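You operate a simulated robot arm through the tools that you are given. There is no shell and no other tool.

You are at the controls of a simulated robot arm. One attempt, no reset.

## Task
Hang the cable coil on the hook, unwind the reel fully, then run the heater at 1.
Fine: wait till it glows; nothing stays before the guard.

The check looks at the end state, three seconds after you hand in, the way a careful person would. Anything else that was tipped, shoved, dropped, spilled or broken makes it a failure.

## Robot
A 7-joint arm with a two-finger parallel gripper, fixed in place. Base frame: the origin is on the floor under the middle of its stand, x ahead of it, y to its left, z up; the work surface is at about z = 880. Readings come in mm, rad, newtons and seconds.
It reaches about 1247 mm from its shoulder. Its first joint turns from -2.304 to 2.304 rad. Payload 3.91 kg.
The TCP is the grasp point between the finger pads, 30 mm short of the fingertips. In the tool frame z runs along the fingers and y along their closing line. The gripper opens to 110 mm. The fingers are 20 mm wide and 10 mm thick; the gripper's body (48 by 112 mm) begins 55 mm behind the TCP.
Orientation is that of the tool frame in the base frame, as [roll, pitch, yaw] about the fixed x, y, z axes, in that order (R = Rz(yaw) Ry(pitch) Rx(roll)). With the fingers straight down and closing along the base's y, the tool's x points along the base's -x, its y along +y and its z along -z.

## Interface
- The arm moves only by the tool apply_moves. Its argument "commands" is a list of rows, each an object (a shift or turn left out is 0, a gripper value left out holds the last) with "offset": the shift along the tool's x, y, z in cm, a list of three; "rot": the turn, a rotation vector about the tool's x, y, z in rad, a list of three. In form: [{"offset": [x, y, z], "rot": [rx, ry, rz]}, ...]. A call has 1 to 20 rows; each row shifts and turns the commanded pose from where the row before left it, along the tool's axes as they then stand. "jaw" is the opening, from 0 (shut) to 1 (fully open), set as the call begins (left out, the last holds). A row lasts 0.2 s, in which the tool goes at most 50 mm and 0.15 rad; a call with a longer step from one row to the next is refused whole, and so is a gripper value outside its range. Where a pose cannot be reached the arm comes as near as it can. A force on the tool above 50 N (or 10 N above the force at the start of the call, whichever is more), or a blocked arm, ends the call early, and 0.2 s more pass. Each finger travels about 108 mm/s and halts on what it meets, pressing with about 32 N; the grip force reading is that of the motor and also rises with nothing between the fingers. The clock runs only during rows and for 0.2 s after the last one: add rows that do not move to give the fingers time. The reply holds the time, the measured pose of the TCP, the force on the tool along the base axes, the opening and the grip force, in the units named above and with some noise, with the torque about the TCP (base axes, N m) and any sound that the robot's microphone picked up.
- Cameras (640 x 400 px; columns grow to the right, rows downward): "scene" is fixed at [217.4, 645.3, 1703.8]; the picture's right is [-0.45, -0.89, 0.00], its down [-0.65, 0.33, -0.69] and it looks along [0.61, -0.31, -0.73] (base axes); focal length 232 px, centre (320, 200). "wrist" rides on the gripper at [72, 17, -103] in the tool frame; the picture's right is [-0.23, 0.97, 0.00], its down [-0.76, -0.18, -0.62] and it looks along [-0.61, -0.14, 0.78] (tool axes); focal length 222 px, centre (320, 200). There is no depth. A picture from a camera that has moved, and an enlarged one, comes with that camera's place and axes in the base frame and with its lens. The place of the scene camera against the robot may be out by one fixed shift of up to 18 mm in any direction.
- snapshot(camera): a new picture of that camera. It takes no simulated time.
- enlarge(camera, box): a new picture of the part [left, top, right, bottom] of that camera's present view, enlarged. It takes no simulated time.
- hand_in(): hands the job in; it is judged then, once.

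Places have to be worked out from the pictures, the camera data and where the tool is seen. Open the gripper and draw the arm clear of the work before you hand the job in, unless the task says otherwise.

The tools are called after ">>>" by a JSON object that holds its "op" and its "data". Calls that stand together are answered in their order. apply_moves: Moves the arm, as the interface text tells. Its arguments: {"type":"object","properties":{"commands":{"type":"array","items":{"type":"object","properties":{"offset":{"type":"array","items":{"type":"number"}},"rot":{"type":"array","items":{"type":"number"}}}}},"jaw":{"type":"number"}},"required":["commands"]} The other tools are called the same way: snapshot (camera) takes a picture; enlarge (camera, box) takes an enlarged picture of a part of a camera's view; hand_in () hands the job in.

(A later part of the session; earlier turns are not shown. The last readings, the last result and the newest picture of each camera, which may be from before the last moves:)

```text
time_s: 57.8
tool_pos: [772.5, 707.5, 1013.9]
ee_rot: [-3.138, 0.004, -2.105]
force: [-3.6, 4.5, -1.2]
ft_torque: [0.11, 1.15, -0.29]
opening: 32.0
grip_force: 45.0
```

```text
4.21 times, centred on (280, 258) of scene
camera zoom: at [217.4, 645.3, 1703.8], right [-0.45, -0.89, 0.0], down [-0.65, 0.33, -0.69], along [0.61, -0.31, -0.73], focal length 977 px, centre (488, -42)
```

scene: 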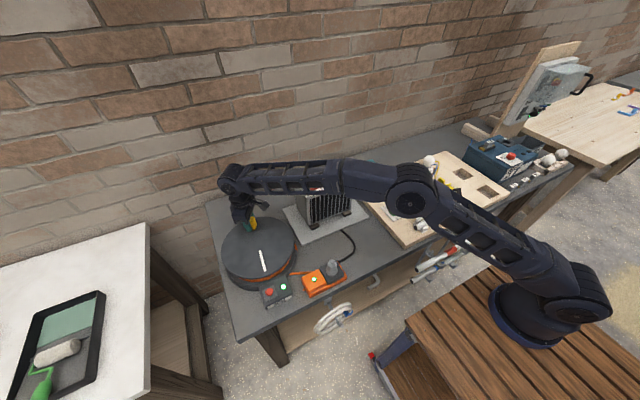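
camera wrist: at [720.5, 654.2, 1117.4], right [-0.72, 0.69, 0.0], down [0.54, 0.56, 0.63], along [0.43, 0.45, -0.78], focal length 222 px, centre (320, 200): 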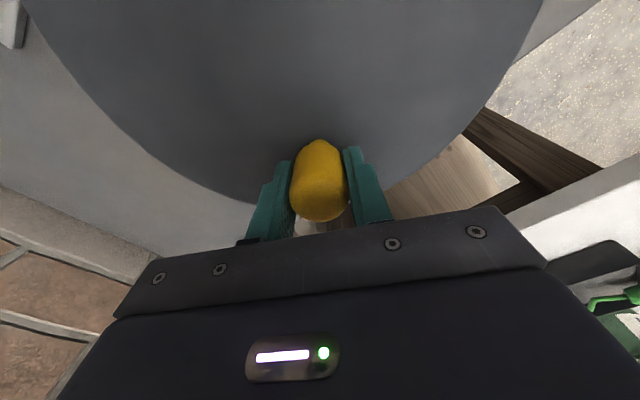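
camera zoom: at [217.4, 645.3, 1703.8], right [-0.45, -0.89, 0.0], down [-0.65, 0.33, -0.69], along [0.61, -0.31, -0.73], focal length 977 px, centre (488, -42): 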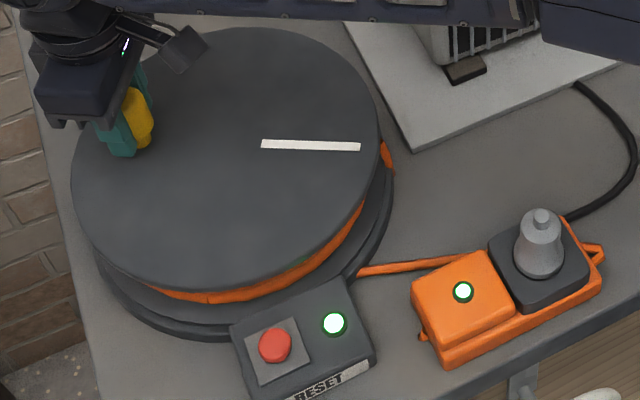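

The forces are now minimal (about 5 N). I'm continuing counter-clockwise beyond the original position.

>>> {"op": "apply_moves", "data": {"commands": [{"offset": [0.18, 2.015, 0]}, {"offset": [0.695, 1.9, 0]}, {"offset": [1.163, 1.655, 0]}, {"offset": [1.552, 1.298, 0]}, {"offset": [1.835, 0.852, 0]}, {"offset": [1.993, 0.348, 0]}, {}]}}

>>> {"op": "enlarge", "data": {"camera": "scene", "box": [220, 210, 340, 305]}}

>>> {"op": "snapshot", "data": {"camera": "wrist"}}

```text
time_s: 59.5
tool_pos: [671.0, 681.2, 1013.7]
ee_rot: [-3.132, 0.008, -2.113]
force: [5.7, -1.8, -0.2]
ft_torque: [1.13, 1.75, 0.16]
opening: 31.0
grip_force: 44.8
stopped in row 7: the force on the tool passed its limit at 51 N (the readings are from after the stop); the commanded pose is now the measured one
```

```text
4.21 times, centred on (280, 258) of scene
camera zoom: at [217.4, 645.3, 1703.8], right [-0.45, -0.89, 0.0], down [-0.65, 0.33, -0.69], along [0.61, -0.31, -0.73], focal length 977 px, centre (488, -42)
```

zoom: 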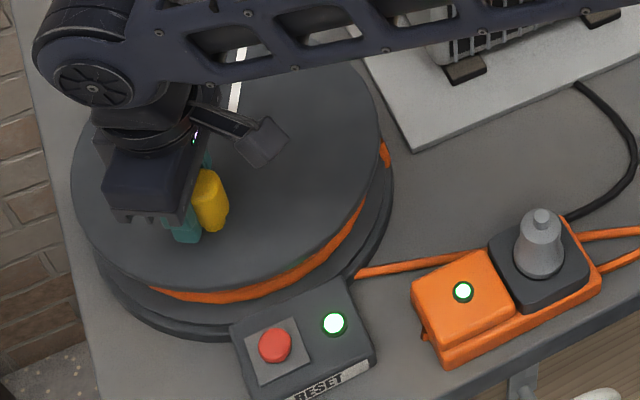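

```text
taken
camera wrist: at [618.8, 627.4, 1116.9], right [-0.72, 0.7, -0.01], down [0.54, 0.56, 0.63], along [0.44, 0.45, -0.78], focal length 222 px, centre (320, 200)
```

wrist: 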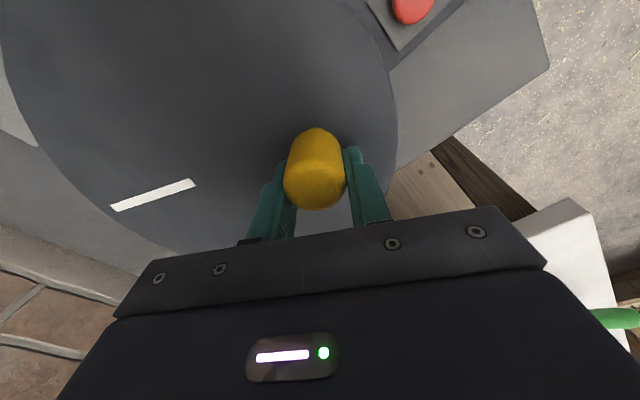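

New orange cable now shows on the right of the block. I'll look at the whole bench.

>>> {"op": "snapshot", "data": {"camera": "scene"}}

>>> {"op": "enlarge", "data": {"camera": "scene", "box": [270, 200, 430, 310]}}

```text
taken
```

scene: 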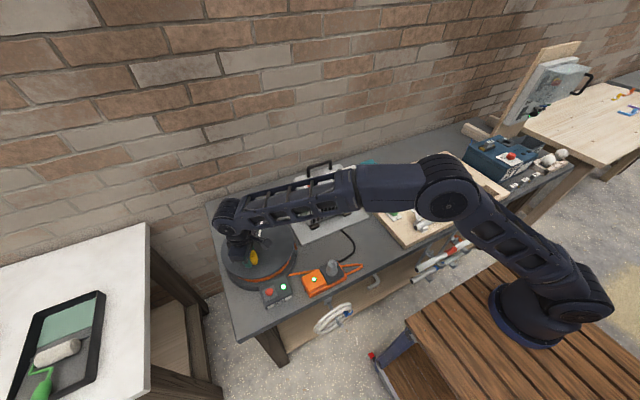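

```text
3.64 times, centred on (350, 255) of scene
camera zoom: at [217.4, 645.3, 1703.8], right [-0.45, -0.89, 0.0], down [-0.65, 0.33, -0.69], along [0.61, -0.31, -0.73], focal length 844 px, centre (211, 0)
```

zoom: 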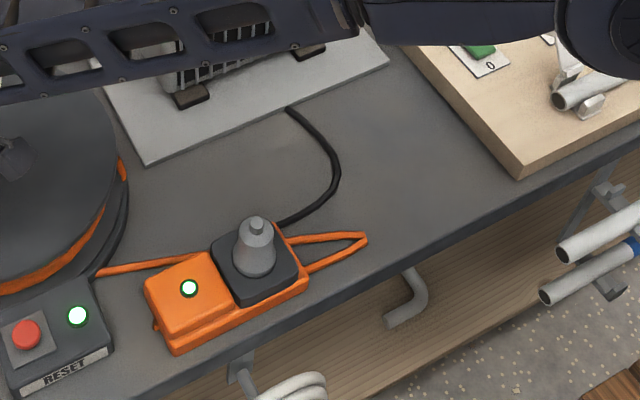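

The slack loop beyond the block grew with counter-clockwise turning, and it had shrunk with clockwise turning. So counter-clockwise unwinds. The knob slipped ~8 mm in the grip, so I'll re-centre and re-grip and then use gentler steps.

>>> {"op": "apply_moves", "data": {"commands": [{}, {}, {"offset": [0.75, 0, 0], "rot": [-0.008, 0.006, 0]}, {}], "jaw": 0.42}}

>>> {"op": "snapshot", "data": {"camera": "wrist"}}

```text
time_s: 60.5
tool_pos: [666.9, 674.3, 1012.5]
ee_rot: [-3.14, 0.001, -2.11]
force: [-0.1, 0.1, 0.3]
ft_torque: [-0.04, 0.0, -0.01]
opening: 46.1
grip_force: 0.1
```

```text
taken
camera wrist: at [615.1, 622.4, 1117.3], right [-0.72, 0.69, 0.0], down [0.54, 0.56, 0.62], along [0.43, 0.45, -0.78], focal length 222 px, centre (320, 200)
```

wrist: 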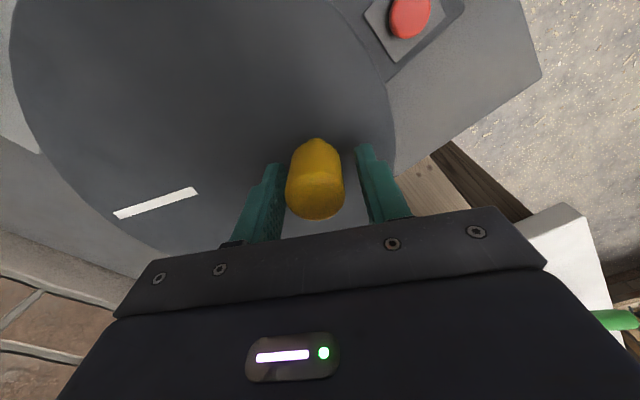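

Constraint forces come from clamping while circling. It's gentler to push the knob tangentially with the closed fingers as a peg, since the axle guides the knob and no clamping is needed. I'm lifting off, closing the fingers, and placing them behind the knob on its circle.

>>> {"op": "apply_moves", "data": {"commands": [{"offset": [0, 0, -2.5]}, {"offset": [0, 0, -2.5]}, {"offset": [0, 0, -2.5]}, {"offset": [-1.93, -0.37, 0]}, {"offset": [-1.93, -0.37, 0]}, {}]}}

>>> {"op": "apply_moves", "data": {"commands": [{}, {}, {}], "jaw": 0.0}}

>>> {"op": "snapshot", "data": {"camera": "wrist"}}

>>> {"op": "enlarge", "data": {"camera": "scene", "box": [200, 190, 400, 310]}}

```text
time_s: 61.9
tool_pos: [693.1, 701.9, 1086.4]
ee_rot: [-3.14, 0.0, -2.112]
force: [0.7, 0.0, 0.2]
ft_torque: [-0.02, 0.01, -0.05]
opening: 46.3
grip_force: 0.1
```

```text
time_s: 62.7
tool_pos: [691.5, 703.1, 1085.8]
ee_rot: [-3.14, 0.0, -2.109]
force: [0.0, 0.0, 1.0]
ft_torque: [0.02, -0.01, 0.0]
opening: 0.1
grip_force: 31.5
```

```text
taken
camera wrist: at [640.7, 649.5, 1189.8], right [-0.72, 0.69, 0.0], down [0.54, 0.56, 0.62], along [0.43, 0.45, -0.78], focal length 222 px, centre (320, 200)
```

wrist: 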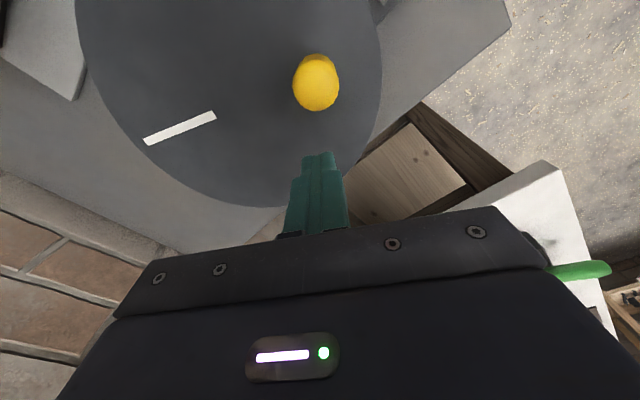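

```text
3.20 times, centred on (300, 250) of scene
camera zoom: at [217.4, 645.3, 1703.8], right [-0.45, -0.89, 0.0], down [-0.65, 0.33, -0.69], along [0.61, -0.31, -0.73], focal length 742 px, centre (384, 40)
```

zoom: 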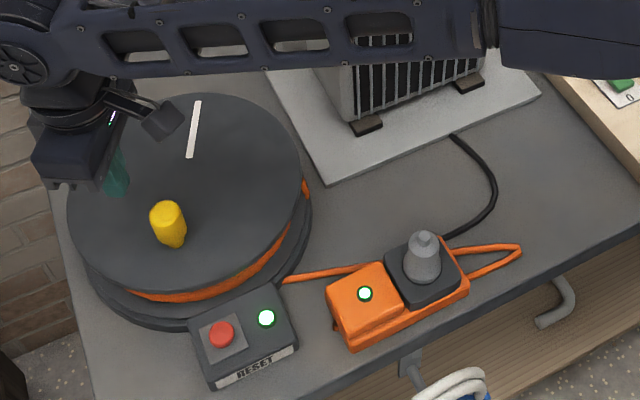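

I have a clear view: the knob is at about 154° on a circle of R≈76 around (734.5, 640), and the closed fingers are behind it at 124°. I'm descending and pushing counter-clockwise in 12° steps.

>>> {"op": "apply_moves", "data": {"commands": [{"offset": [0, 0, 2.5]}, {"offset": [0, 0, 2.5]}, {"offset": [0, 0, 2.5]}, {"offset": [1.504, 0.512, 0]}, {"offset": [1.578, 0.188, 0]}, {"offset": [1.582, -0.144, 0]}, {"offset": [1.518, -0.47, 0]}, {"offset": [1.387, -0.775, 0]}, {"offset": [1.196, -1.047, 0]}, {}]}}

>>> {"op": "snapshot", "data": {"camera": "wrist"}}

>>> {"op": "enlarge", "data": {"camera": "scene", "box": [200, 190, 400, 310]}}

```text
time_s: 64.9
tool_pos: [663.0, 622.6, 1013.3]
ee_rot: [-3.141, 0.0, -2.107]
force: [-1.6, 14.8, -1.4]
ft_torque: [-0.09, 0.03, 0.11]
opening: 0.1
grip_force: 32.1
```

```text
taken
camera wrist: at [611.1, 568.3, 1117.0], right [-0.72, 0.69, 0.0], down [0.54, 0.56, 0.62], along [0.43, 0.45, -0.78], focal length 222 px, centre (320, 200)
```

wrist: 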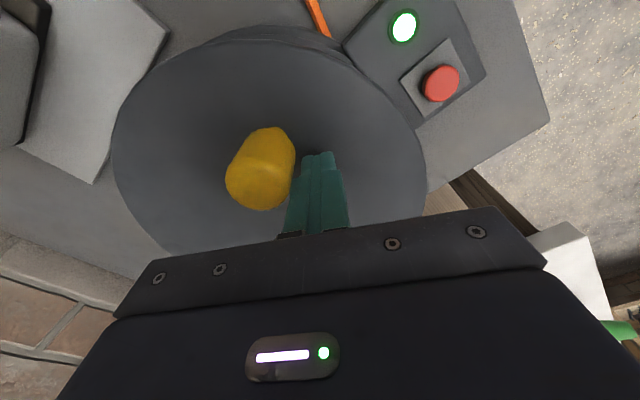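

```text
3.20 times, centred on (300, 250) of scene
camera zoom: at [217.4, 645.3, 1703.8], right [-0.45, -0.89, 0.0], down [-0.65, 0.33, -0.69], along [0.61, -0.31, -0.73], focal length 742 px, centre (384, 40)
```

zoom: 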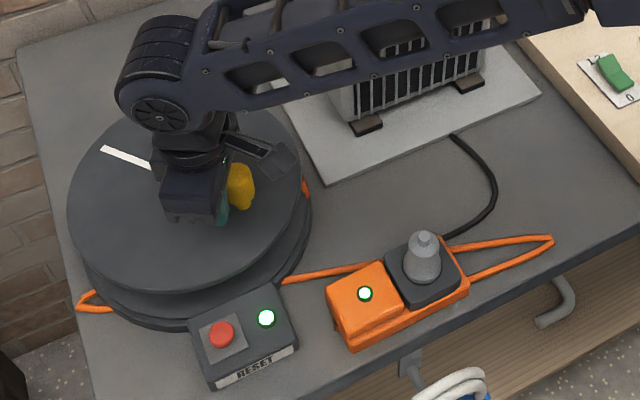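

The push works gently (15 N). The loop beyond the block has grown, another loop shows left of the reel, and the band under the disc looks greyer. I'll zoom in on the reel.

>>> {"op": "enlarge", "data": {"camera": "scene", "box": [215, 215, 315, 300]}}

>>> {"op": "enlarge", "data": {"camera": "wrist", "box": [140, 0, 460, 160]}}

```text
4.71 times, centred on (265, 258) of scene
camera zoom: at [217.4, 645.3, 1703.8], right [-0.45, -0.89, 0.0], down [-0.65, 0.33, -0.69], along [0.61, -0.31, -0.73], focal length 1092 px, centre (579, -71)
```

zoom: 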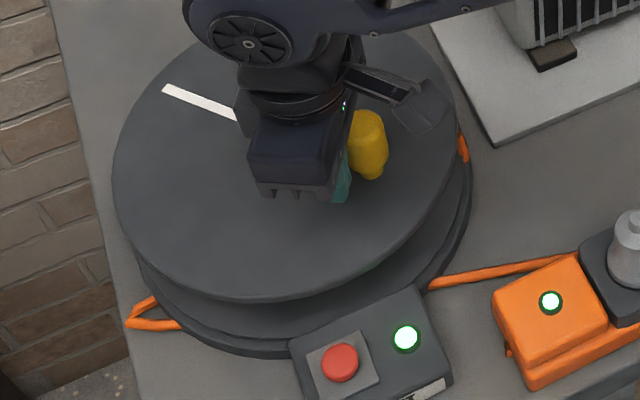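

```text
2.00 times, centred on (300, 80) of wrist
camera zoom: at [611.1, 568.3, 1117.0], right [-0.72, 0.69, 0.0], down [0.54, 0.56, 0.62], along [0.43, 0.45, -0.78], focal length 444 px, centre (360, 440)
```

zoom: 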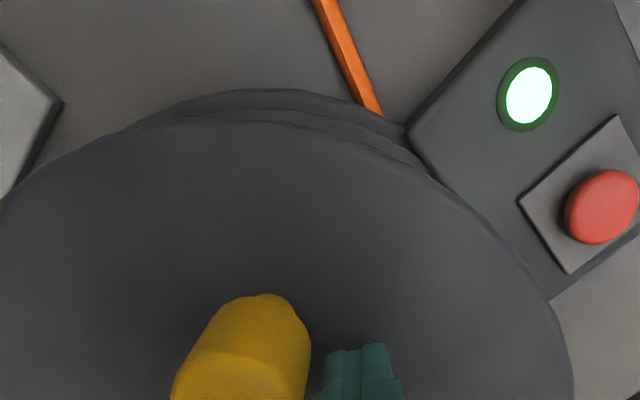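

Counter-clockwise is confirmed as unwinding, since the windings are shrinking under the disc. I'm continuing the push around.

>>> {"op": "apply_moves", "data": {"commands": [{"offset": [0.952, -1.272, 0]}, {"offset": [0.667, -1.442, 0]}, {"offset": [0.352, -1.549, 0]}, {"offset": [0.022, -1.589, 0]}, {"offset": [-0.309, -1.559, 0]}, {"offset": [-0.626, -1.46, 0]}, {"offset": [-0.916, -1.298, 0]}, {"offset": [-1.166, -1.08, 0]}, {"offset": [-1.365, -0.814, 0]}, {"offset": [-1.504, -0.512, 0]}, {}]}}

>>> {"op": "snapshot", "data": {"camera": "wrist"}}

>>> {"op": "enlarge", "data": {"camera": "scene", "box": [200, 190, 400, 310]}}

```text
time_s: 65.2
tool_pos: [660.5, 622.0, 1014.2]
ee_rot: [3.138, 0.011, -2.103]
force: [-4.8, 12.6, -3.1]
ft_torque: [-0.16, -0.07, 0.0]
opening: 0.1
grip_force: 32.1
stopped in row 1: the force on the tool passed its limit at 72 N (the readings are from after the stop); the commanded pose is now the measured one
```

```text
taken
camera wrist: at [609.9, 566.5, 1117.6], right [-0.72, 0.69, 0.01], down [0.54, 0.56, 0.63], along [0.43, 0.46, -0.78], focal length 222 px, centre (320, 200)
```

wrist: 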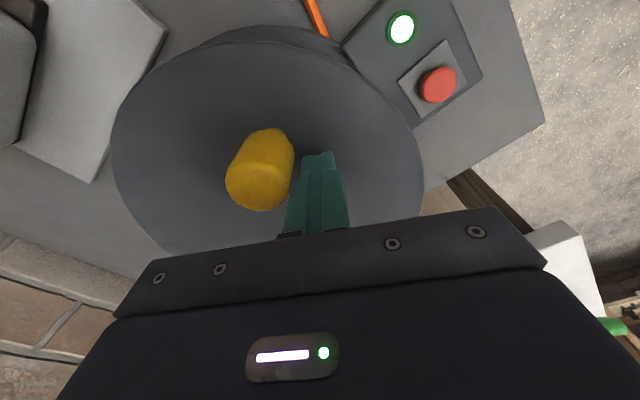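

```text
3.20 times, centred on (300, 250) of scene
camera zoom: at [217.4, 645.3, 1703.8], right [-0.45, -0.89, 0.0], down [-0.65, 0.33, -0.69], along [0.61, -0.31, -0.73], focal length 742 px, centre (384, 40)
```

zoom: 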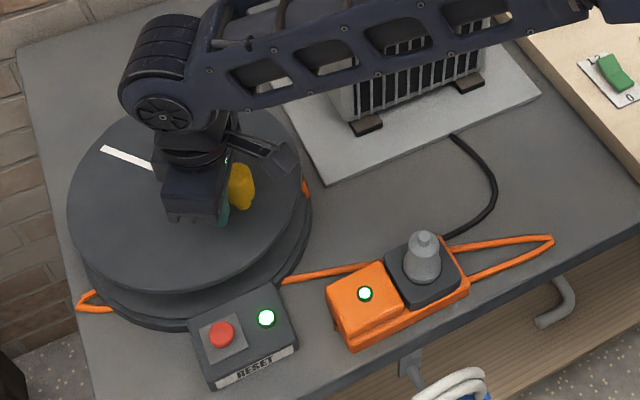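

The reel has come up against a firm stop; it was already pressing with 15 N in the previous call. I'm backing the fingers off the knob and lifting, then I'll look under the disc from low down to see whether any windings are left.

>>> {"op": "apply_moves", "data": {"commands": [{"offset": [-0.9, 0.8, 0], "rot": [0.003, 0.006, 0]}, {"offset": [0, 0, -2.5]}, {"offset": [0, 0, -3.0]}, {"offset": [0, 0, -3.5]}, {"offset": [0, 0, -3.5]}, {}]}}

>>> {"op": "snapshot", "data": {"camera": "wrist"}}

>>> {"op": "enlarge", "data": {"camera": "scene", "box": [200, 190, 400, 310]}}

```text
time_s: 66.6
tool_pos: [656.7, 632.4, 1136.7]
ee_rot: [3.14, 0.004, -2.105]
force: [-0.5, -1.0, -0.3]
ft_torque: [0.03, 0.02, -0.01]
opening: 0.1
grip_force: 31.9
```

```text
taken
camera wrist: at [604.5, 578.8, 1239.9], right [-0.72, 0.69, 0.0], down [0.54, 0.56, 0.63], along [0.43, 0.45, -0.78], focal length 222 px, centre (320, 200)
```

wrist: 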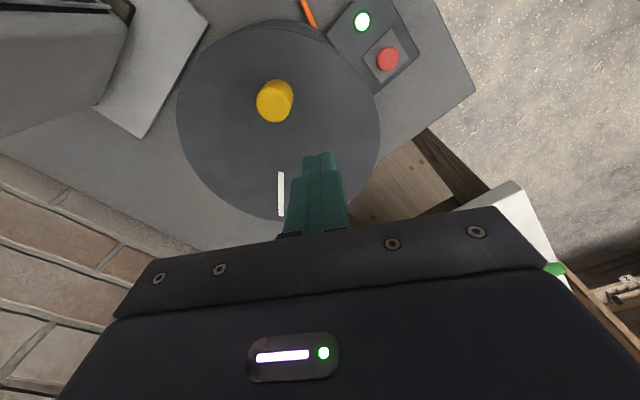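

```text
3.20 times, centred on (300, 250) of scene
camera zoom: at [217.4, 645.3, 1703.8], right [-0.45, -0.89, 0.0], down [-0.65, 0.33, -0.69], along [0.61, -0.31, -0.73], focal length 742 px, centre (384, 40)
```

zoom: 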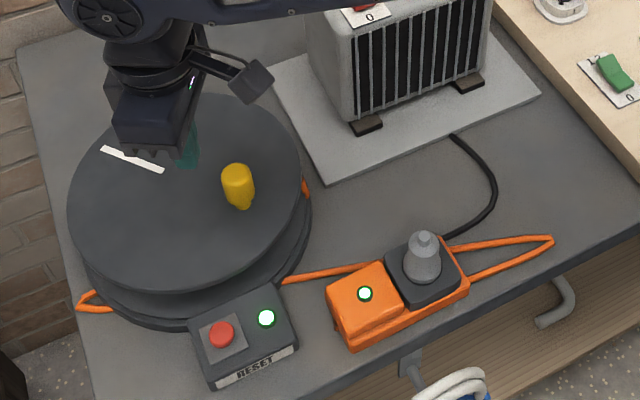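

The stripe and knob stay where they were left. I'm returning to the low side-view pose in front of the bench to inspect the drum between the flanges.

>>> {"op": "apply_moves", "data": {"commands": [{"rot": [0, 0, 0.13]}, {"rot": [0, 0, 0.13]}, {"rot": [0, 0, 0.13]}, {"rot": [0, 0, 0.13]}, {"rot": [0, 0, 0.13]}, {"rot": [0, 0, 0.13]}, {"rot": [0, 0, 0.13]}, {"rot": [0, 0, 0.126]}, {}]}}

>>> {"op": "apply_moves", "data": {"commands": [{"offset": [3.9, -2.0, 1.3]}, {"offset": [3.9, -2.0, 1.3]}, {"offset": [3.9, -2.0, 1.3]}, {"offset": [3.9, -2.0, 1.3]}, {"offset": [3.9, -2.0, 1.3]}, {"offset": [3.9, -2.0, 1.3]}, {"offset": [3.9, -2.0, 1.3]}, {"offset": [3.9, -2.0, 1.3]}, {"offset": [3.9, -2.0, 1.3]}, {"rot": [0, -0.14, 0]}, {"rot": [0, -0.14, 0]}, {"rot": [0, -0.14, 0]}, {"rot": [0, -0.14, 0]}, {"rot": [0, -0.14, 0]}, {"rot": [0, -0.14, 0]}, {"rot": [0, -0.14, 0]}]}}

>>> {"op": "snapshot", "data": {"camera": "wrist"}}

>>> {"op": "snapshot", "data": {"camera": "scene"}}

```text
time_s: 68.6
tool_pos: [660.0, 631.2, 1140.8]
ee_rot: [3.14, 0.001, 3.141]
force: [0.3, -0.3, 0.3]
ft_torque: [-0.01, -0.01, 0.02]
opening: 0.3
grip_force: 32.0
```

```text
time_s: 72.0
tool_pos: [310.4, 450.3, 1022.7]
ee_rot: [3.135, 0.984, 3.135]
force: [0.8, 1.3, 0.3]
ft_torque: [0.01, -0.01, 0.01]
opening: 0.0
grip_force: 32.0
```

```text
taken
camera wrist: at [183.7, 467.8, 1019.1], right [0.12, 0.97, 0.19], down [-0.1, -0.18, 0.98], along [0.99, -0.14, 0.07], focal length 222 px, centre (320, 200)
```

wrist: 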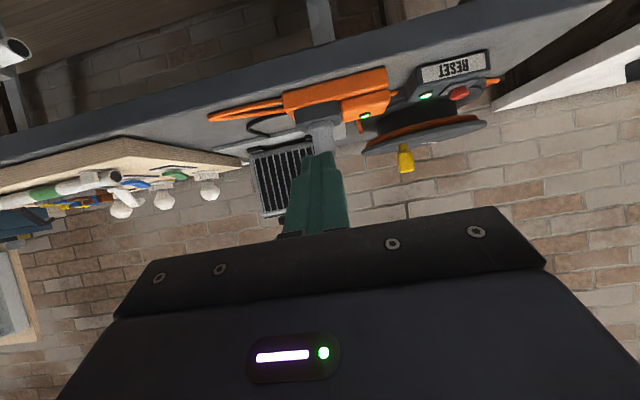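

```text
taken
```

scene: 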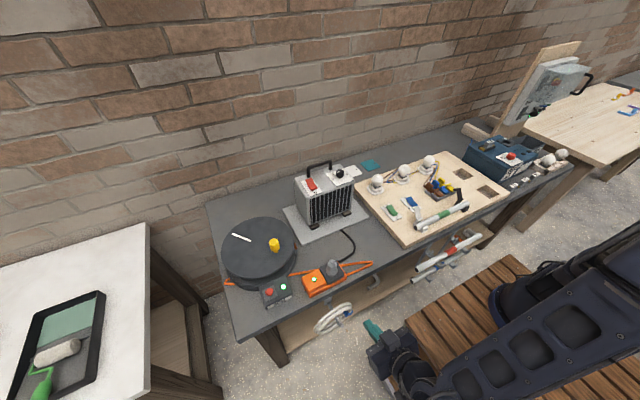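

>>> {"op": "enlarge", "data": {"camera": "wrist", "box": [340, 50, 510, 180]}}

>>> {"op": "enlarge", "data": {"camera": "scene", "box": [200, 200, 320, 300]}}

>>> {"op": "enlarge", "data": {"camera": "scene", "box": [280, 140, 400, 300]}}

```text
3.08 times, centred on (425, 115) of wrist
camera zoom: at [183.7, 467.8, 1019.1], right [0.12, 0.97, 0.19], down [-0.1, -0.18, 0.98], along [0.99, -0.14, 0.07], focal length 684 px, centre (-3, 462)
```

zoom: 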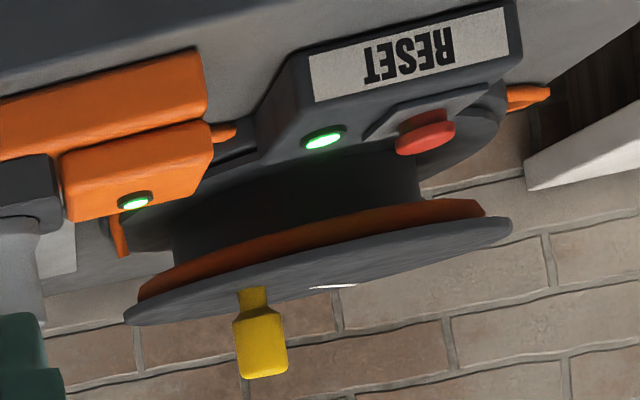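

```text
4.00 times, centred on (260, 250) of scene
camera zoom: at [217.4, 645.3, 1703.8], right [-0.45, -0.89, 0.0], down [-0.65, 0.33, -0.69], along [0.61, -0.31, -0.73], focal length 928 px, centre (560, 0)
```

zoom: 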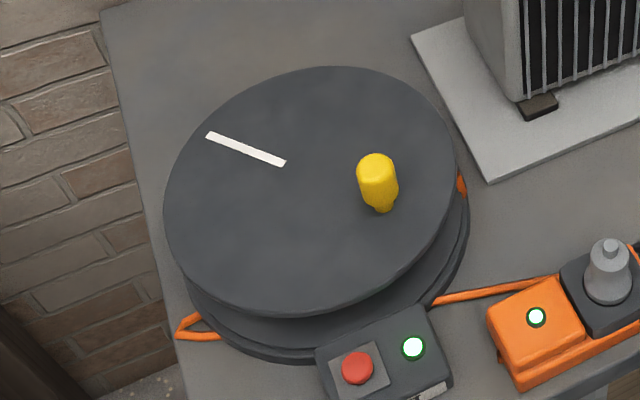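

```text
2.50 times, centred on (340, 220) of scene
camera zoom: at [217.4, 645.3, 1703.8], right [-0.45, -0.89, 0.0], down [-0.65, 0.33, -0.69], along [0.61, -0.31, -0.73], focal length 580 px, centre (270, 150)
```

zoom: 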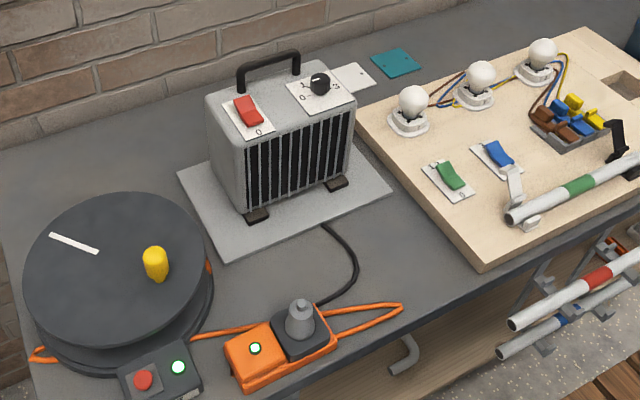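

The low view shows one orange wrap still on the drum (there were three at first), so I'm not convinced it's fully unwound. I'll go back and push the knob again, more slowly, to see whether the stop is real.

>>> {"op": "apply_moves", "data": {"commands": [{"rot": [0, 0.14, 0]}, {"rot": [0, 0.14, 0]}, {"rot": [0, 0.14, 0]}, {"rot": [0, 0.14, 0]}, {"rot": [0, 0.14, 0]}, {"rot": [0, 0.14, 0]}, {"rot": [0, 0.14, 0]}, {"offset": [-3.83, 1.98, -0.8]}, {"offset": [-3.83, 1.98, -0.8]}, {"offset": [-3.83, 1.98, -0.8]}, {"offset": [-3.83, 1.98, -0.8]}, {"offset": [-3.83, 1.98, -0.8]}, {"offset": [-3.83, 1.98, -0.8]}, {"offset": [-3.83, 1.98, -0.8]}, {"offset": [-3.83, 1.98, -0.8]}, {"offset": [-3.83, 1.98, -0.8]}, {}]}}

>>> {"op": "snapshot", "data": {"camera": "wrist"}}

```text
time_s: 75.6
tool_pos: [655.1, 631.0, 1097.5]
ee_rot: [3.14, 0.002, -3.14]
force: [0.4, -1.2, -0.3]
ft_torque: [0.01, -0.01, 0.02]
opening: 0.0
grip_force: 32.0
```

```text
taken
camera wrist: at [581.7, 647.9, 1200.8], right [0.23, 0.97, 0.0], down [0.76, -0.18, 0.62], along [0.61, -0.14, -0.78], focal length 222 px, centre (320, 200)
```

wrist: 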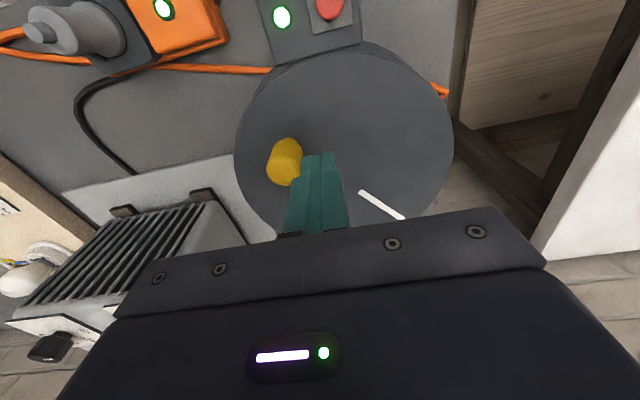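

I'm lowering the closed fingers behind the knob again (it's at about 228°) and pushing slowly along the tangent in 5 mm steps.

>>> {"op": "apply_moves", "data": {"commands": [{"offset": [0.3, -1.5, 0]}, {"offset": [0, 0, 2.8]}, {"offset": [0, 0, 2.8]}, {"offset": [0, 0, 2.8]}, {"offset": [-0.37, -0.33, 0]}, {"offset": [-0.37, -0.33, 0]}, {"offset": [-0.37, -0.33, 0]}, {}]}}

>>> {"op": "snapshot", "data": {"camera": "wrist"}}

```text
time_s: 77.2
tool_pos: [652.6, 612.8, 1012.2]
ee_rot: [3.133, -0.005, -3.132]
force: [-9.8, 5.1, 2.1]
ft_torque: [-0.17, -0.23, -0.08]
opening: 0.0
grip_force: 32.0
stopped in row 7: the force on the tool passed its limit at 56 N (the readings are from after the stop); the commanded pose is now the measured one
```

```text
taken
camera wrist: at [580.2, 628.3, 1115.8], right [0.22, 0.98, 0.01], down [0.77, -0.18, 0.62], along [0.61, -0.13, -0.79], focal length 222 px, centre (320, 200)
```

wrist: 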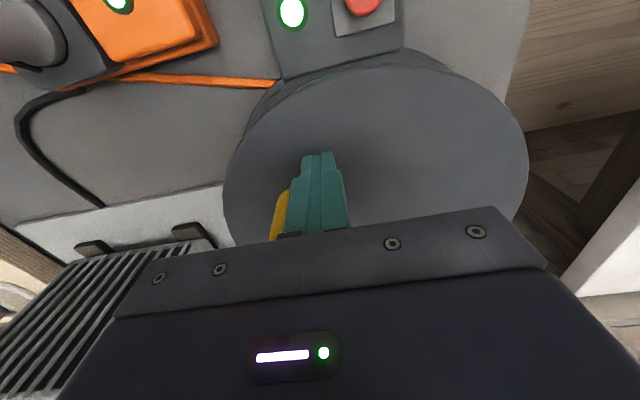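

Contact again gives a hard stop at the same knob angle (about 213°), while every other angle turned freely. So this is the end of the unwinding travel. I'll back off gently, lift, and check the drum again from the low viewpoint.

>>> {"op": "apply_moves", "data": {"commands": [{"offset": [0.25, 0.2, 0]}, {"offset": [0.4, 0.35, 0], "rot": [0.008, -0.003, 0]}, {"offset": [0.4, 0.6, -1.0]}, {"offset": [0, 0, -3.0]}, {"offset": [0, 0, -3.5]}, {"offset": [0, 0, -3.5]}, {}]}}

>>> {"op": "apply_moves", "data": {"commands": [{"offset": [3.9, -2.0, 1.0]}, {"offset": [3.9, -2.0, 1.0]}, {"offset": [3.9, -2.0, 1.0]}, {"offset": [3.9, -2.0, 1.0]}, {"offset": [3.9, -2.0, 1.0]}, {"offset": [3.9, -2.0, 1.0]}, {"offset": [3.9, -2.0, 1.0]}, {"offset": [3.9, -2.0, 1.0]}, {"offset": [3.0, -2.0, 1.0]}, {"rot": [0, -0.14, 0]}, {"rot": [0, -0.14, 0]}, {"rot": [0, -0.14, 0]}, {"rot": [0, -0.14, 0]}, {"rot": [0, -0.14, 0]}, {"rot": [0, -0.14, 0]}, {"rot": [0, -0.14, 0]}]}}

>>> {"op": "snapshot", "data": {"camera": "wrist"}}

>>> {"op": "enlarge", "data": {"camera": "wrist", "box": [340, 50, 510, 180]}}

>>> {"op": "enlarge", "data": {"camera": "scene", "box": [200, 200, 320, 300]}}

```text
time_s: 78.8
tool_pos: [640.5, 622.8, 1119.8]
ee_rot: [-3.14, 0.0, -3.132]
force: [-0.4, -0.3, -0.3]
ft_torque: [-0.03, 0.01, 0.02]
opening: 0.0
grip_force: 32.2
```

```text
time_s: 82.2
tool_pos: [302.1, 440.0, 1032.6]
ee_rot: [3.138, 0.983, -3.134]
force: [-0.5, 0.2, 0.4]
ft_torque: [0.01, 0.01, 0.02]
opening: 0.1
grip_force: 32.1
```

```text
taken
camera wrist: at [176.0, 456.2, 1028.9], right [0.12, 0.97, 0.19], down [-0.09, -0.18, 0.98], along [0.99, -0.13, 0.07], focal length 222 px, centre (320, 200)
```

wrist: 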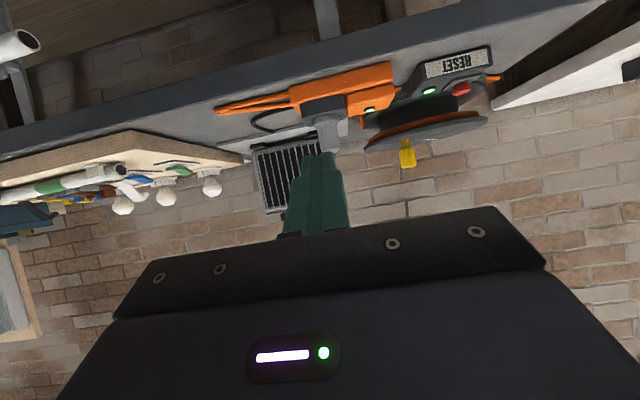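

```text
3.08 times, centred on (425, 115) of wrist
camera zoom: at [176.0, 456.2, 1028.9], right [0.12, 0.97, 0.19], down [-0.09, -0.18, 0.98], along [0.99, -0.13, 0.07], focal length 684 px, centre (-3, 462)
```

zoom: 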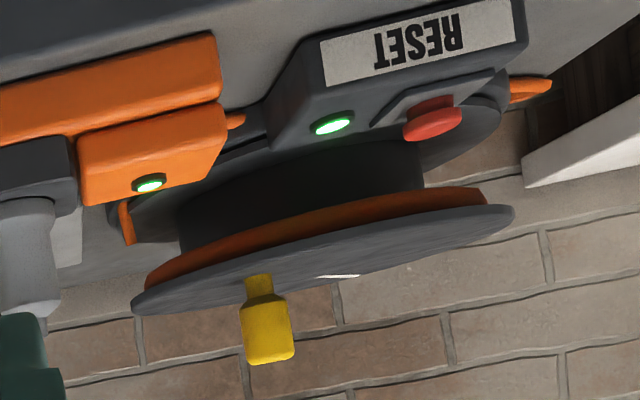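

```text
4.00 times, centred on (260, 250) of scene
camera zoom: at [217.4, 645.3, 1703.8], right [-0.45, -0.89, 0.0], down [-0.65, 0.33, -0.69], along [0.61, -0.31, -0.73], focal length 928 px, centre (560, 0)
```

zoom: 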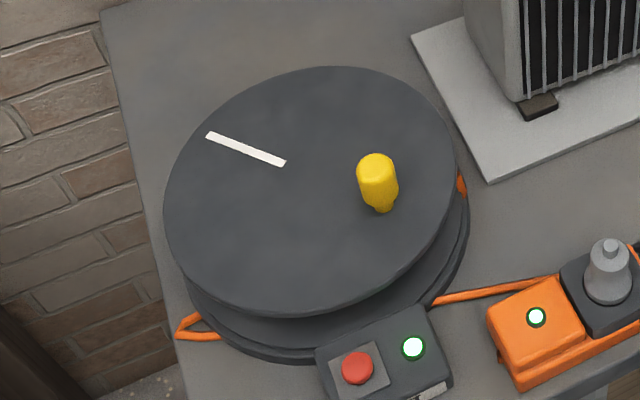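

The disc is resting exactly at the stop, with cable paid out in loops on the bench. That is the end of its travel, so the reel is unwound as far as it goes. Next is the heater, so I'll zoom on its switch and dial.

>>> {"op": "enlarge", "data": {"camera": "scene", "box": [290, 155, 365, 205]}}

>>> {"op": "enlarge", "data": {"camera": "scene", "box": [325, 160, 360, 185]}}

>>> {"op": "enlarge", "data": {"camera": "wrist", "box": [200, 80, 360, 240]}}

```text
8.00 times, centred on (328, 180) of scene
camera zoom: at [217.4, 645.3, 1703.8], right [-0.45, -0.89, 0.0], down [-0.65, 0.33, -0.69], along [0.61, -0.31, -0.73], focal length 1856 px, centre (260, 360)
```

zoom: 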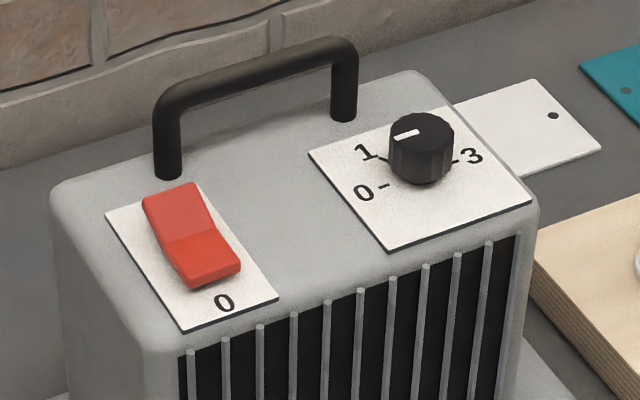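

```text
16.00 times, centred on (342, 172) of scene
camera zoom: at [217.4, 645.3, 1703.8], right [-0.45, -0.89, 0.0], down [-0.65, 0.33, -0.69], along [0.61, -0.31, -0.73], focal length 3712 px, centre (-40, 640)
```

zoom: 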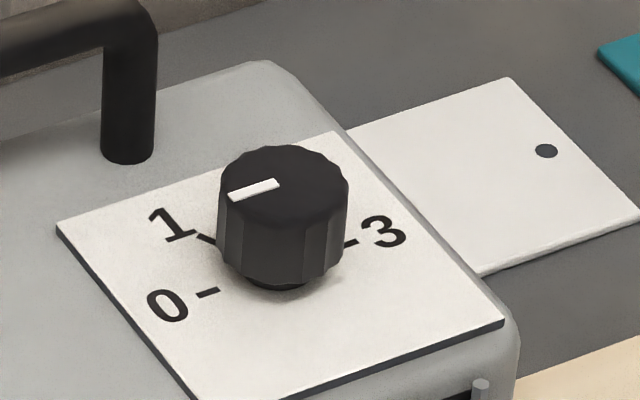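

```text
2.50 times, centred on (280, 160) of wrist
camera zoom: at [176.0, 456.2, 1028.9], right [0.12, 0.97, 0.19], down [-0.09, -0.18, 0.98], along [0.99, -0.13, 0.07], focal length 555 px, centre (420, 300)
```

zoom: 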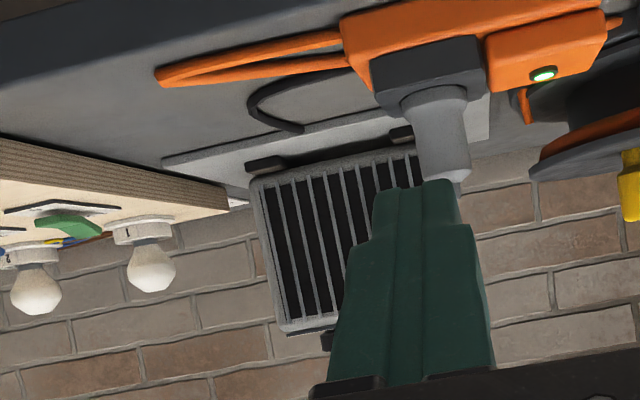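

The dial pointer is near "0" (labels read 0 at +y, 1 toward the back-left, 3 at −y), and the red rocker has "0" at its front end. I place the dial at about (798, 263, 1120) and the rocker at about (804, 381, 1104). I'm moving the camera above the heater for a close look.

>>> {"op": "apply_moves", "data": {"commands": [{"rot": [0, 0.14, 0]}, {"rot": [0, 0.14, 0]}, {"rot": [0, 0.14, 0]}, {"rot": [0, 0.14, 0]}, {"rot": [0, 0.14, 0]}, {"rot": [0, 0.14, 0]}, {"rot": [0, 0.14, 0]}, {}], "jaw": 1.0}}

>>> {"op": "apply_moves", "data": {"commands": [{"offset": [-3.88, -1.2, -2.28]}, {"offset": [-3.88, -1.2, -2.28]}, {"offset": [-3.88, -1.2, -2.28]}, {"offset": [-3.88, -1.2, -2.28]}, {"offset": [-3.88, -1.2, -2.28]}, {"offset": [-3.88, -1.2, -2.28]}, {"offset": [-3.88, -1.2, -2.28]}, {"offset": [-3.88, -1.2, -2.28]}, {"offset": [-3.88, -1.2, -2.28]}, {"offset": [-3.88, -1.2, -2.28]}, {}]}}

>>> {"op": "snapshot", "data": {"camera": "wrist"}}

>>> {"op": "enlarge", "data": {"camera": "wrist", "box": [220, 80, 440, 220]}}

```text
time_s: 84.0
tool_pos: [301.8, 440.7, 1031.6]
ee_rot: [-3.141, -0.001, -3.134]
force: [0.0, 0.4, 0.6]
ft_torque: [0.0, -0.03, -0.04]
opening: 110.0
grip_force: 0.1
```

```text
time_s: 86.4
tool_pos: [693.6, 322.3, 1256.4]
ee_rot: [3.141, -0.001, -3.133]
force: [-0.8, -0.2, -0.4]
ft_torque: [0.02, 0.01, 0.0]
opening: 110.0
grip_force: 0.0
```

```text
taken
camera wrist: at [620.1, 339.2, 1360.4], right [0.22, 0.98, 0.0], down [0.76, -0.17, 0.62], along [0.61, -0.14, -0.78], focal length 222 px, centre (320, 200)
```

wrist: 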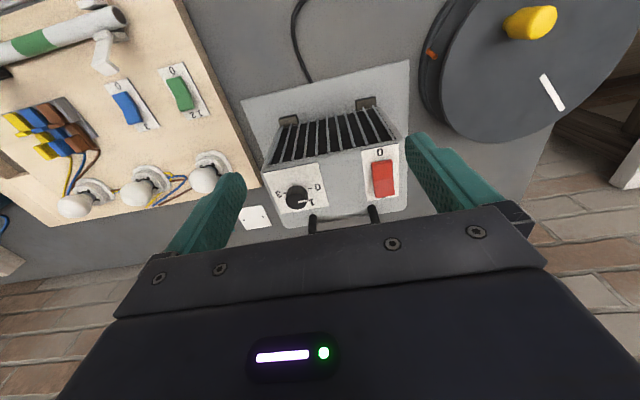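

```text
2.86 times, centred on (330, 150) of wrist
camera zoom: at [620.1, 339.2, 1360.4], right [0.22, 0.98, 0.0], down [0.76, -0.17, 0.62], along [0.61, -0.14, -0.78], focal length 635 px, centre (291, 343)
```

zoom: 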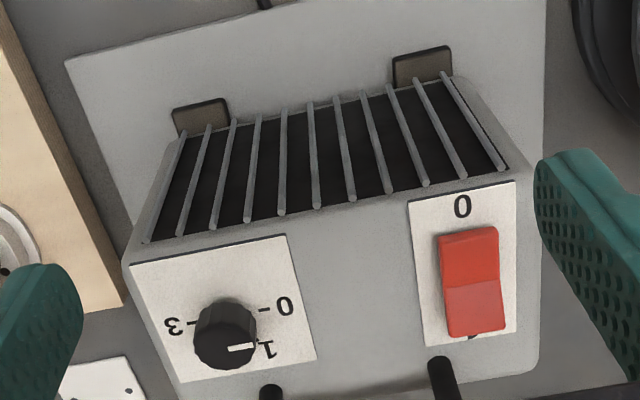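

The pointer sits at "0" (+y side) and "1" is 60° clockwise from it. The rocker's front "0" half is pressed down and its back half is raised. First the dial: I'm moving above it with the jaw half open and pre-rotated +30° so the 60° turn clears the handle.

>>> {"op": "apply_moves", "data": {"commands": [{"offset": [-2.73, -1.48, 1.5]}, {"offset": [-2.73, -1.48, 1.5]}, {"offset": [-2.73, -1.48, 1.5]}, {"offset": [-2.73, -1.48, 1.5]}, {"rot": [0, 0, -0.13]}, {"rot": [0, 0, -0.13]}, {"rot": [0, 0, -0.13]}, {"rot": [0, 0, -0.13]}, {}], "jaw": 0.5}}

>>> {"op": "snapshot", "data": {"camera": "wrist"}}

>>> {"op": "enlarge", "data": {"camera": "scene", "box": [280, 110, 380, 200]}}

```text
time_s: 88.4
tool_pos: [801.4, 264.4, 1200.2]
ee_rot: [-3.141, -0.001, -2.614]
force: [0.3, 0.1, 0.4]
ft_torque: [0.0, 0.04, -0.01]
opening: 54.9
grip_force: 0.1
```

```text
taken
camera wrist: at [730.1, 243.9, 1303.6], right [-0.3, 0.96, 0.0], down [0.75, 0.23, 0.62], along [0.6, 0.18, -0.78], focal length 222 px, centre (320, 200)
```

wrist: 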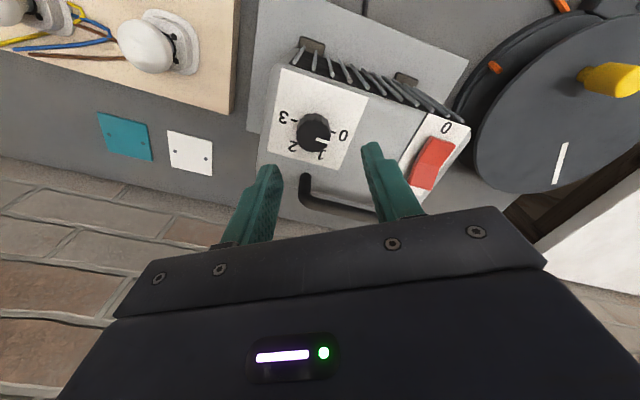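

```text
4.44 times, centred on (330, 155) of scene
camera zoom: at [217.4, 645.3, 1703.8], right [-0.45, -0.89, 0.0], down [-0.65, 0.33, -0.69], along [0.61, -0.31, -0.73], focal length 1031 px, centre (276, 400)
```

zoom: 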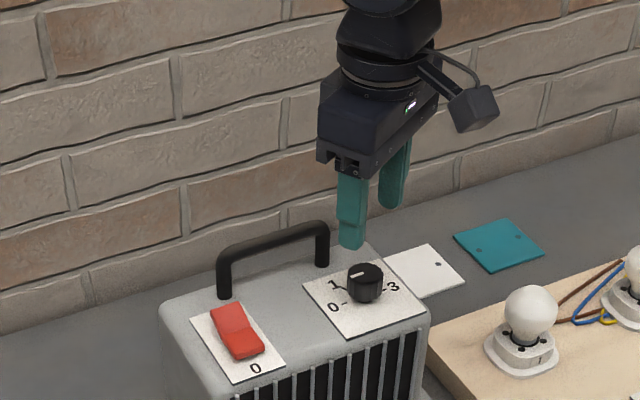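

>>> {"op": "enlarge", "data": {"camera": "wrist", "box": [260, 80, 380, 180]}}

```text
4.00 times, centred on (320, 130) of wrist
camera zoom: at [730.1, 243.9, 1303.6], right [-0.3, 0.96, 0.0], down [0.75, 0.23, 0.62], along [0.6, 0.18, -0.78], focal length 888 px, centre (320, 480)
```

zoom: 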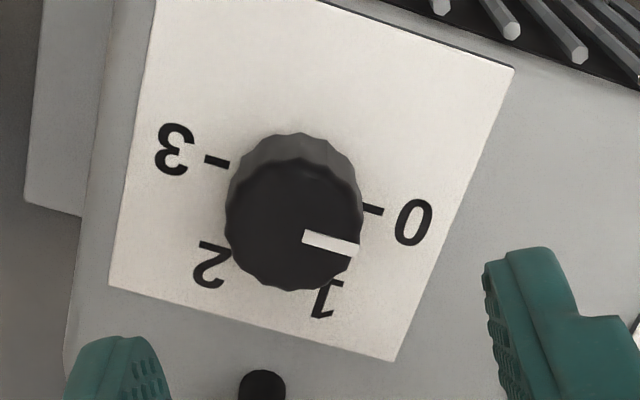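

The ticks show 0 at right, then 1, 2, 3 clockwise from above; the pointer is at 0. The knob centre is about 5.6 mm in x and −2.7 mm in y from my axis, so I'm shifting and descending to z≈1127.

>>> {"op": "apply_moves", "data": {"commands": [{"offset": [-0.35, -0.51, 0.5]}, {"offset": [0, 0, 2.0]}, {"offset": [0, 0, 2.0]}, {"offset": [0, 0, 1.6]}, {}]}}

>>> {"op": "snapshot", "data": {"camera": "wrist"}}

>>> {"op": "enlarge", "data": {"camera": "scene", "box": [290, 130, 370, 200]}}

```text
time_s: 89.6
tool_pos: [807.9, 262.5, 1141.1]
ee_rot: [3.142, 0.0, -2.612]
force: [0.6, -0.7, -0.6]
ft_torque: [0.02, 0.0, 0.02]
opening: 55.3
grip_force: 0.0
```

```text
taken
camera wrist: at [736.1, 240.8, 1244.4], right [-0.29, 0.96, 0.0], down [0.75, 0.23, 0.62], along [0.6, 0.18, -0.78], focal length 222 px, centre (320, 200)
```

wrist: 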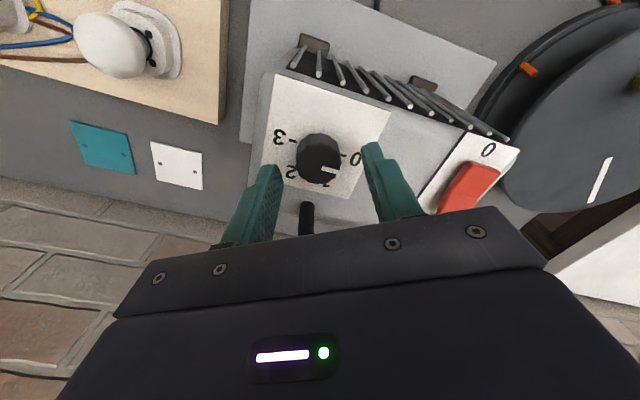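

```text
5.71 times, centred on (330, 165) of scene
camera zoom: at [217.4, 645.3, 1703.8], right [-0.45, -0.89, 0.0], down [-0.65, 0.33, -0.69], along [0.61, -0.31, -0.73], focal length 1326 px, centre (263, 400)
```

zoom: 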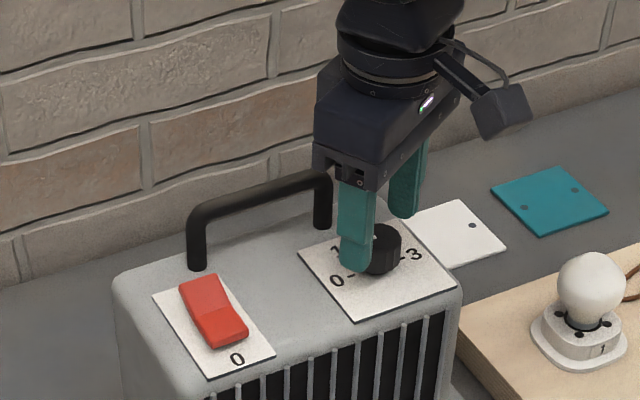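

The knob is centred between the fingers. I'm descending the last 14 mm and closing gently on it.

>>> {"op": "apply_moves", "data": {"commands": [{"offset": [0, 0, 0.7]}, {"offset": [0, 0, 0.7]}, {}]}}

>>> {"op": "apply_moves", "data": {"commands": [{}, {}, {}], "jaw": 0.1}}

>>> {"op": "snapshot", "data": {"camera": "wrist"}}

```text
time_s: 90.4
tool_pos: [806.2, 263.7, 1127.5]
ee_rot: [-3.14, 0.001, -2.613]
force: [0.3, -0.6, 0.4]
ft_torque: [-0.01, 0.02, 0.0]
opening: 55.2
grip_force: 0.1
```

```text
time_s: 91.2
tool_pos: [806.4, 260.5, 1125.7]
ee_rot: [-3.141, 0.002, -2.614]
force: [5.4, -12.7, 3.7]
ft_torque: [-0.96, 0.03, -0.14]
opening: 31.4
grip_force: 32.2
```

```text
taken
camera wrist: at [735.9, 239.9, 1229.9], right [-0.29, 0.96, 0.0], down [0.75, 0.23, 0.62], along [0.6, 0.18, -0.78], focal length 222 px, centre (320, 200)
```

wrist: 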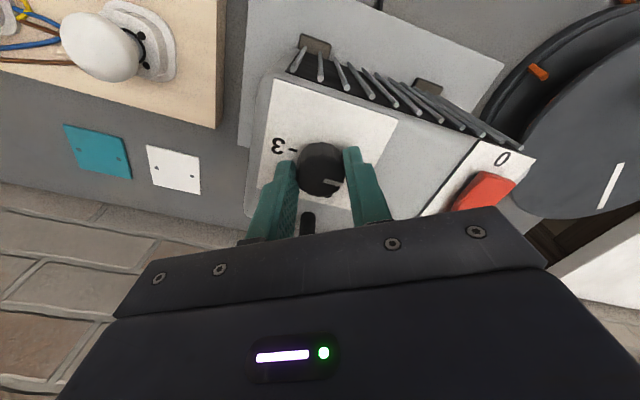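

The dial is gripped (31 mm) with a small side force, so I'm easing that off. Then I turn it clockwise by 60° (tool z +1.047 rad) in small steps.

>>> {"op": "apply_moves", "data": {"commands": [{"offset": [0, -0.06, 0]}, {"rot": [0, 0, 0.131]}, {"rot": [0, 0, 0.131]}, {"rot": [0, 0, 0.131]}, {"rot": [0, 0, 0.131]}, {}]}}

>>> {"op": "enlarge", "data": {"camera": "scene", "box": [310, 150, 370, 195]}}

>>> {"op": "snapshot", "data": {"camera": "wrist"}}

```text
time_s: 92.6
tool_pos: [805.3, 263.7, 1126.3]
ee_rot: [-3.141, 0.0, -3.137]
force: [-13.4, 3.1, 11.9]
ft_torque: [-0.09, 1.05, -0.02]
opening: 31.4
grip_force: 31.6
```

```text
8.89 times, centred on (340, 172) of scene
camera zoom: at [217.4, 645.3, 1703.8], right [-0.45, -0.89, 0.0], down [-0.65, 0.33, -0.69], along [0.61, -0.31, -0.73], focal length 2062 px, centre (142, 444)
```

zoom: 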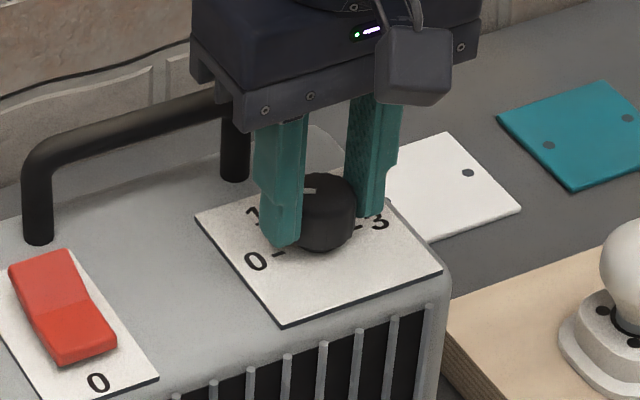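

```text
taken
camera wrist: at [733.4, 280.1, 1229.5], right [0.22, 0.97, 0.0], down [0.76, -0.17, 0.62], along [0.61, -0.14, -0.78], focal length 222 px, centre (320, 200)
```

wrist: 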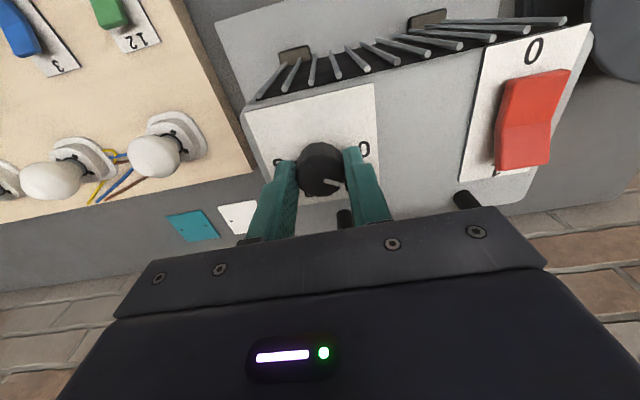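

The dial has turned about 30° with the grip. I'm doing the other 30°.

>>> {"op": "apply_moves", "data": {"commands": [{"offset": [0.05, 0, -0.04], "rot": [0, 0, 0.131]}, {"rot": [0, 0, 0.131]}, {"rot": [0, 0, 0.131]}, {"rot": [0, 0, 0.13]}, {}]}}

>>> {"op": "enlarge", "data": {"camera": "scene", "box": [310, 150, 370, 195]}}

>>> {"op": "enlarge", "data": {"camera": "wrist", "box": [240, 100, 400, 220]}}

```text
time_s: 93.8
tool_pos: [807.9, 263.2, 1126.2]
ee_rot: [3.141, 0.003, 2.621]
force: [-10.9, 6.1, 10.0]
ft_torque: [-0.06, 0.47, 0.0]
opening: 31.2
grip_force: 32.1
```

```text
8.89 times, centred on (340, 172) of scene
camera zoom: at [217.4, 645.3, 1703.8], right [-0.45, -0.89, 0.0], down [-0.65, 0.33, -0.69], along [0.61, -0.31, -0.73], focal length 2062 px, centre (142, 444)
```

zoom: 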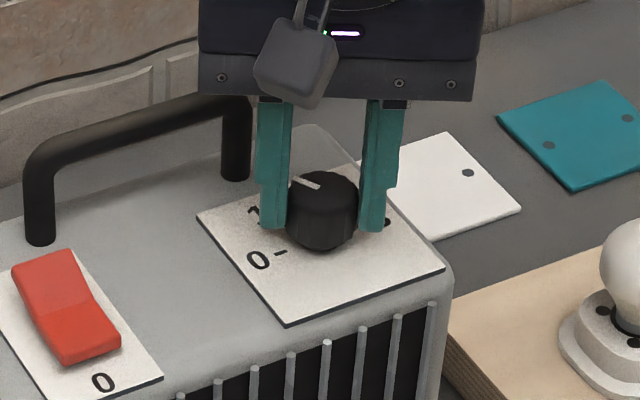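

```text
3.33 times, centred on (320, 160) of wrist
camera zoom: at [751.9, 313.7, 1229.5], right [0.68, 0.73, 0.0], down [0.57, -0.53, 0.62], along [0.46, -0.42, -0.78], focal length 740 px, centre (320, 333)
```

zoom: 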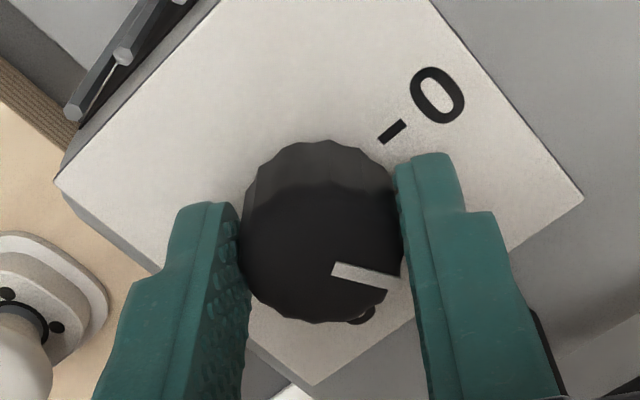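

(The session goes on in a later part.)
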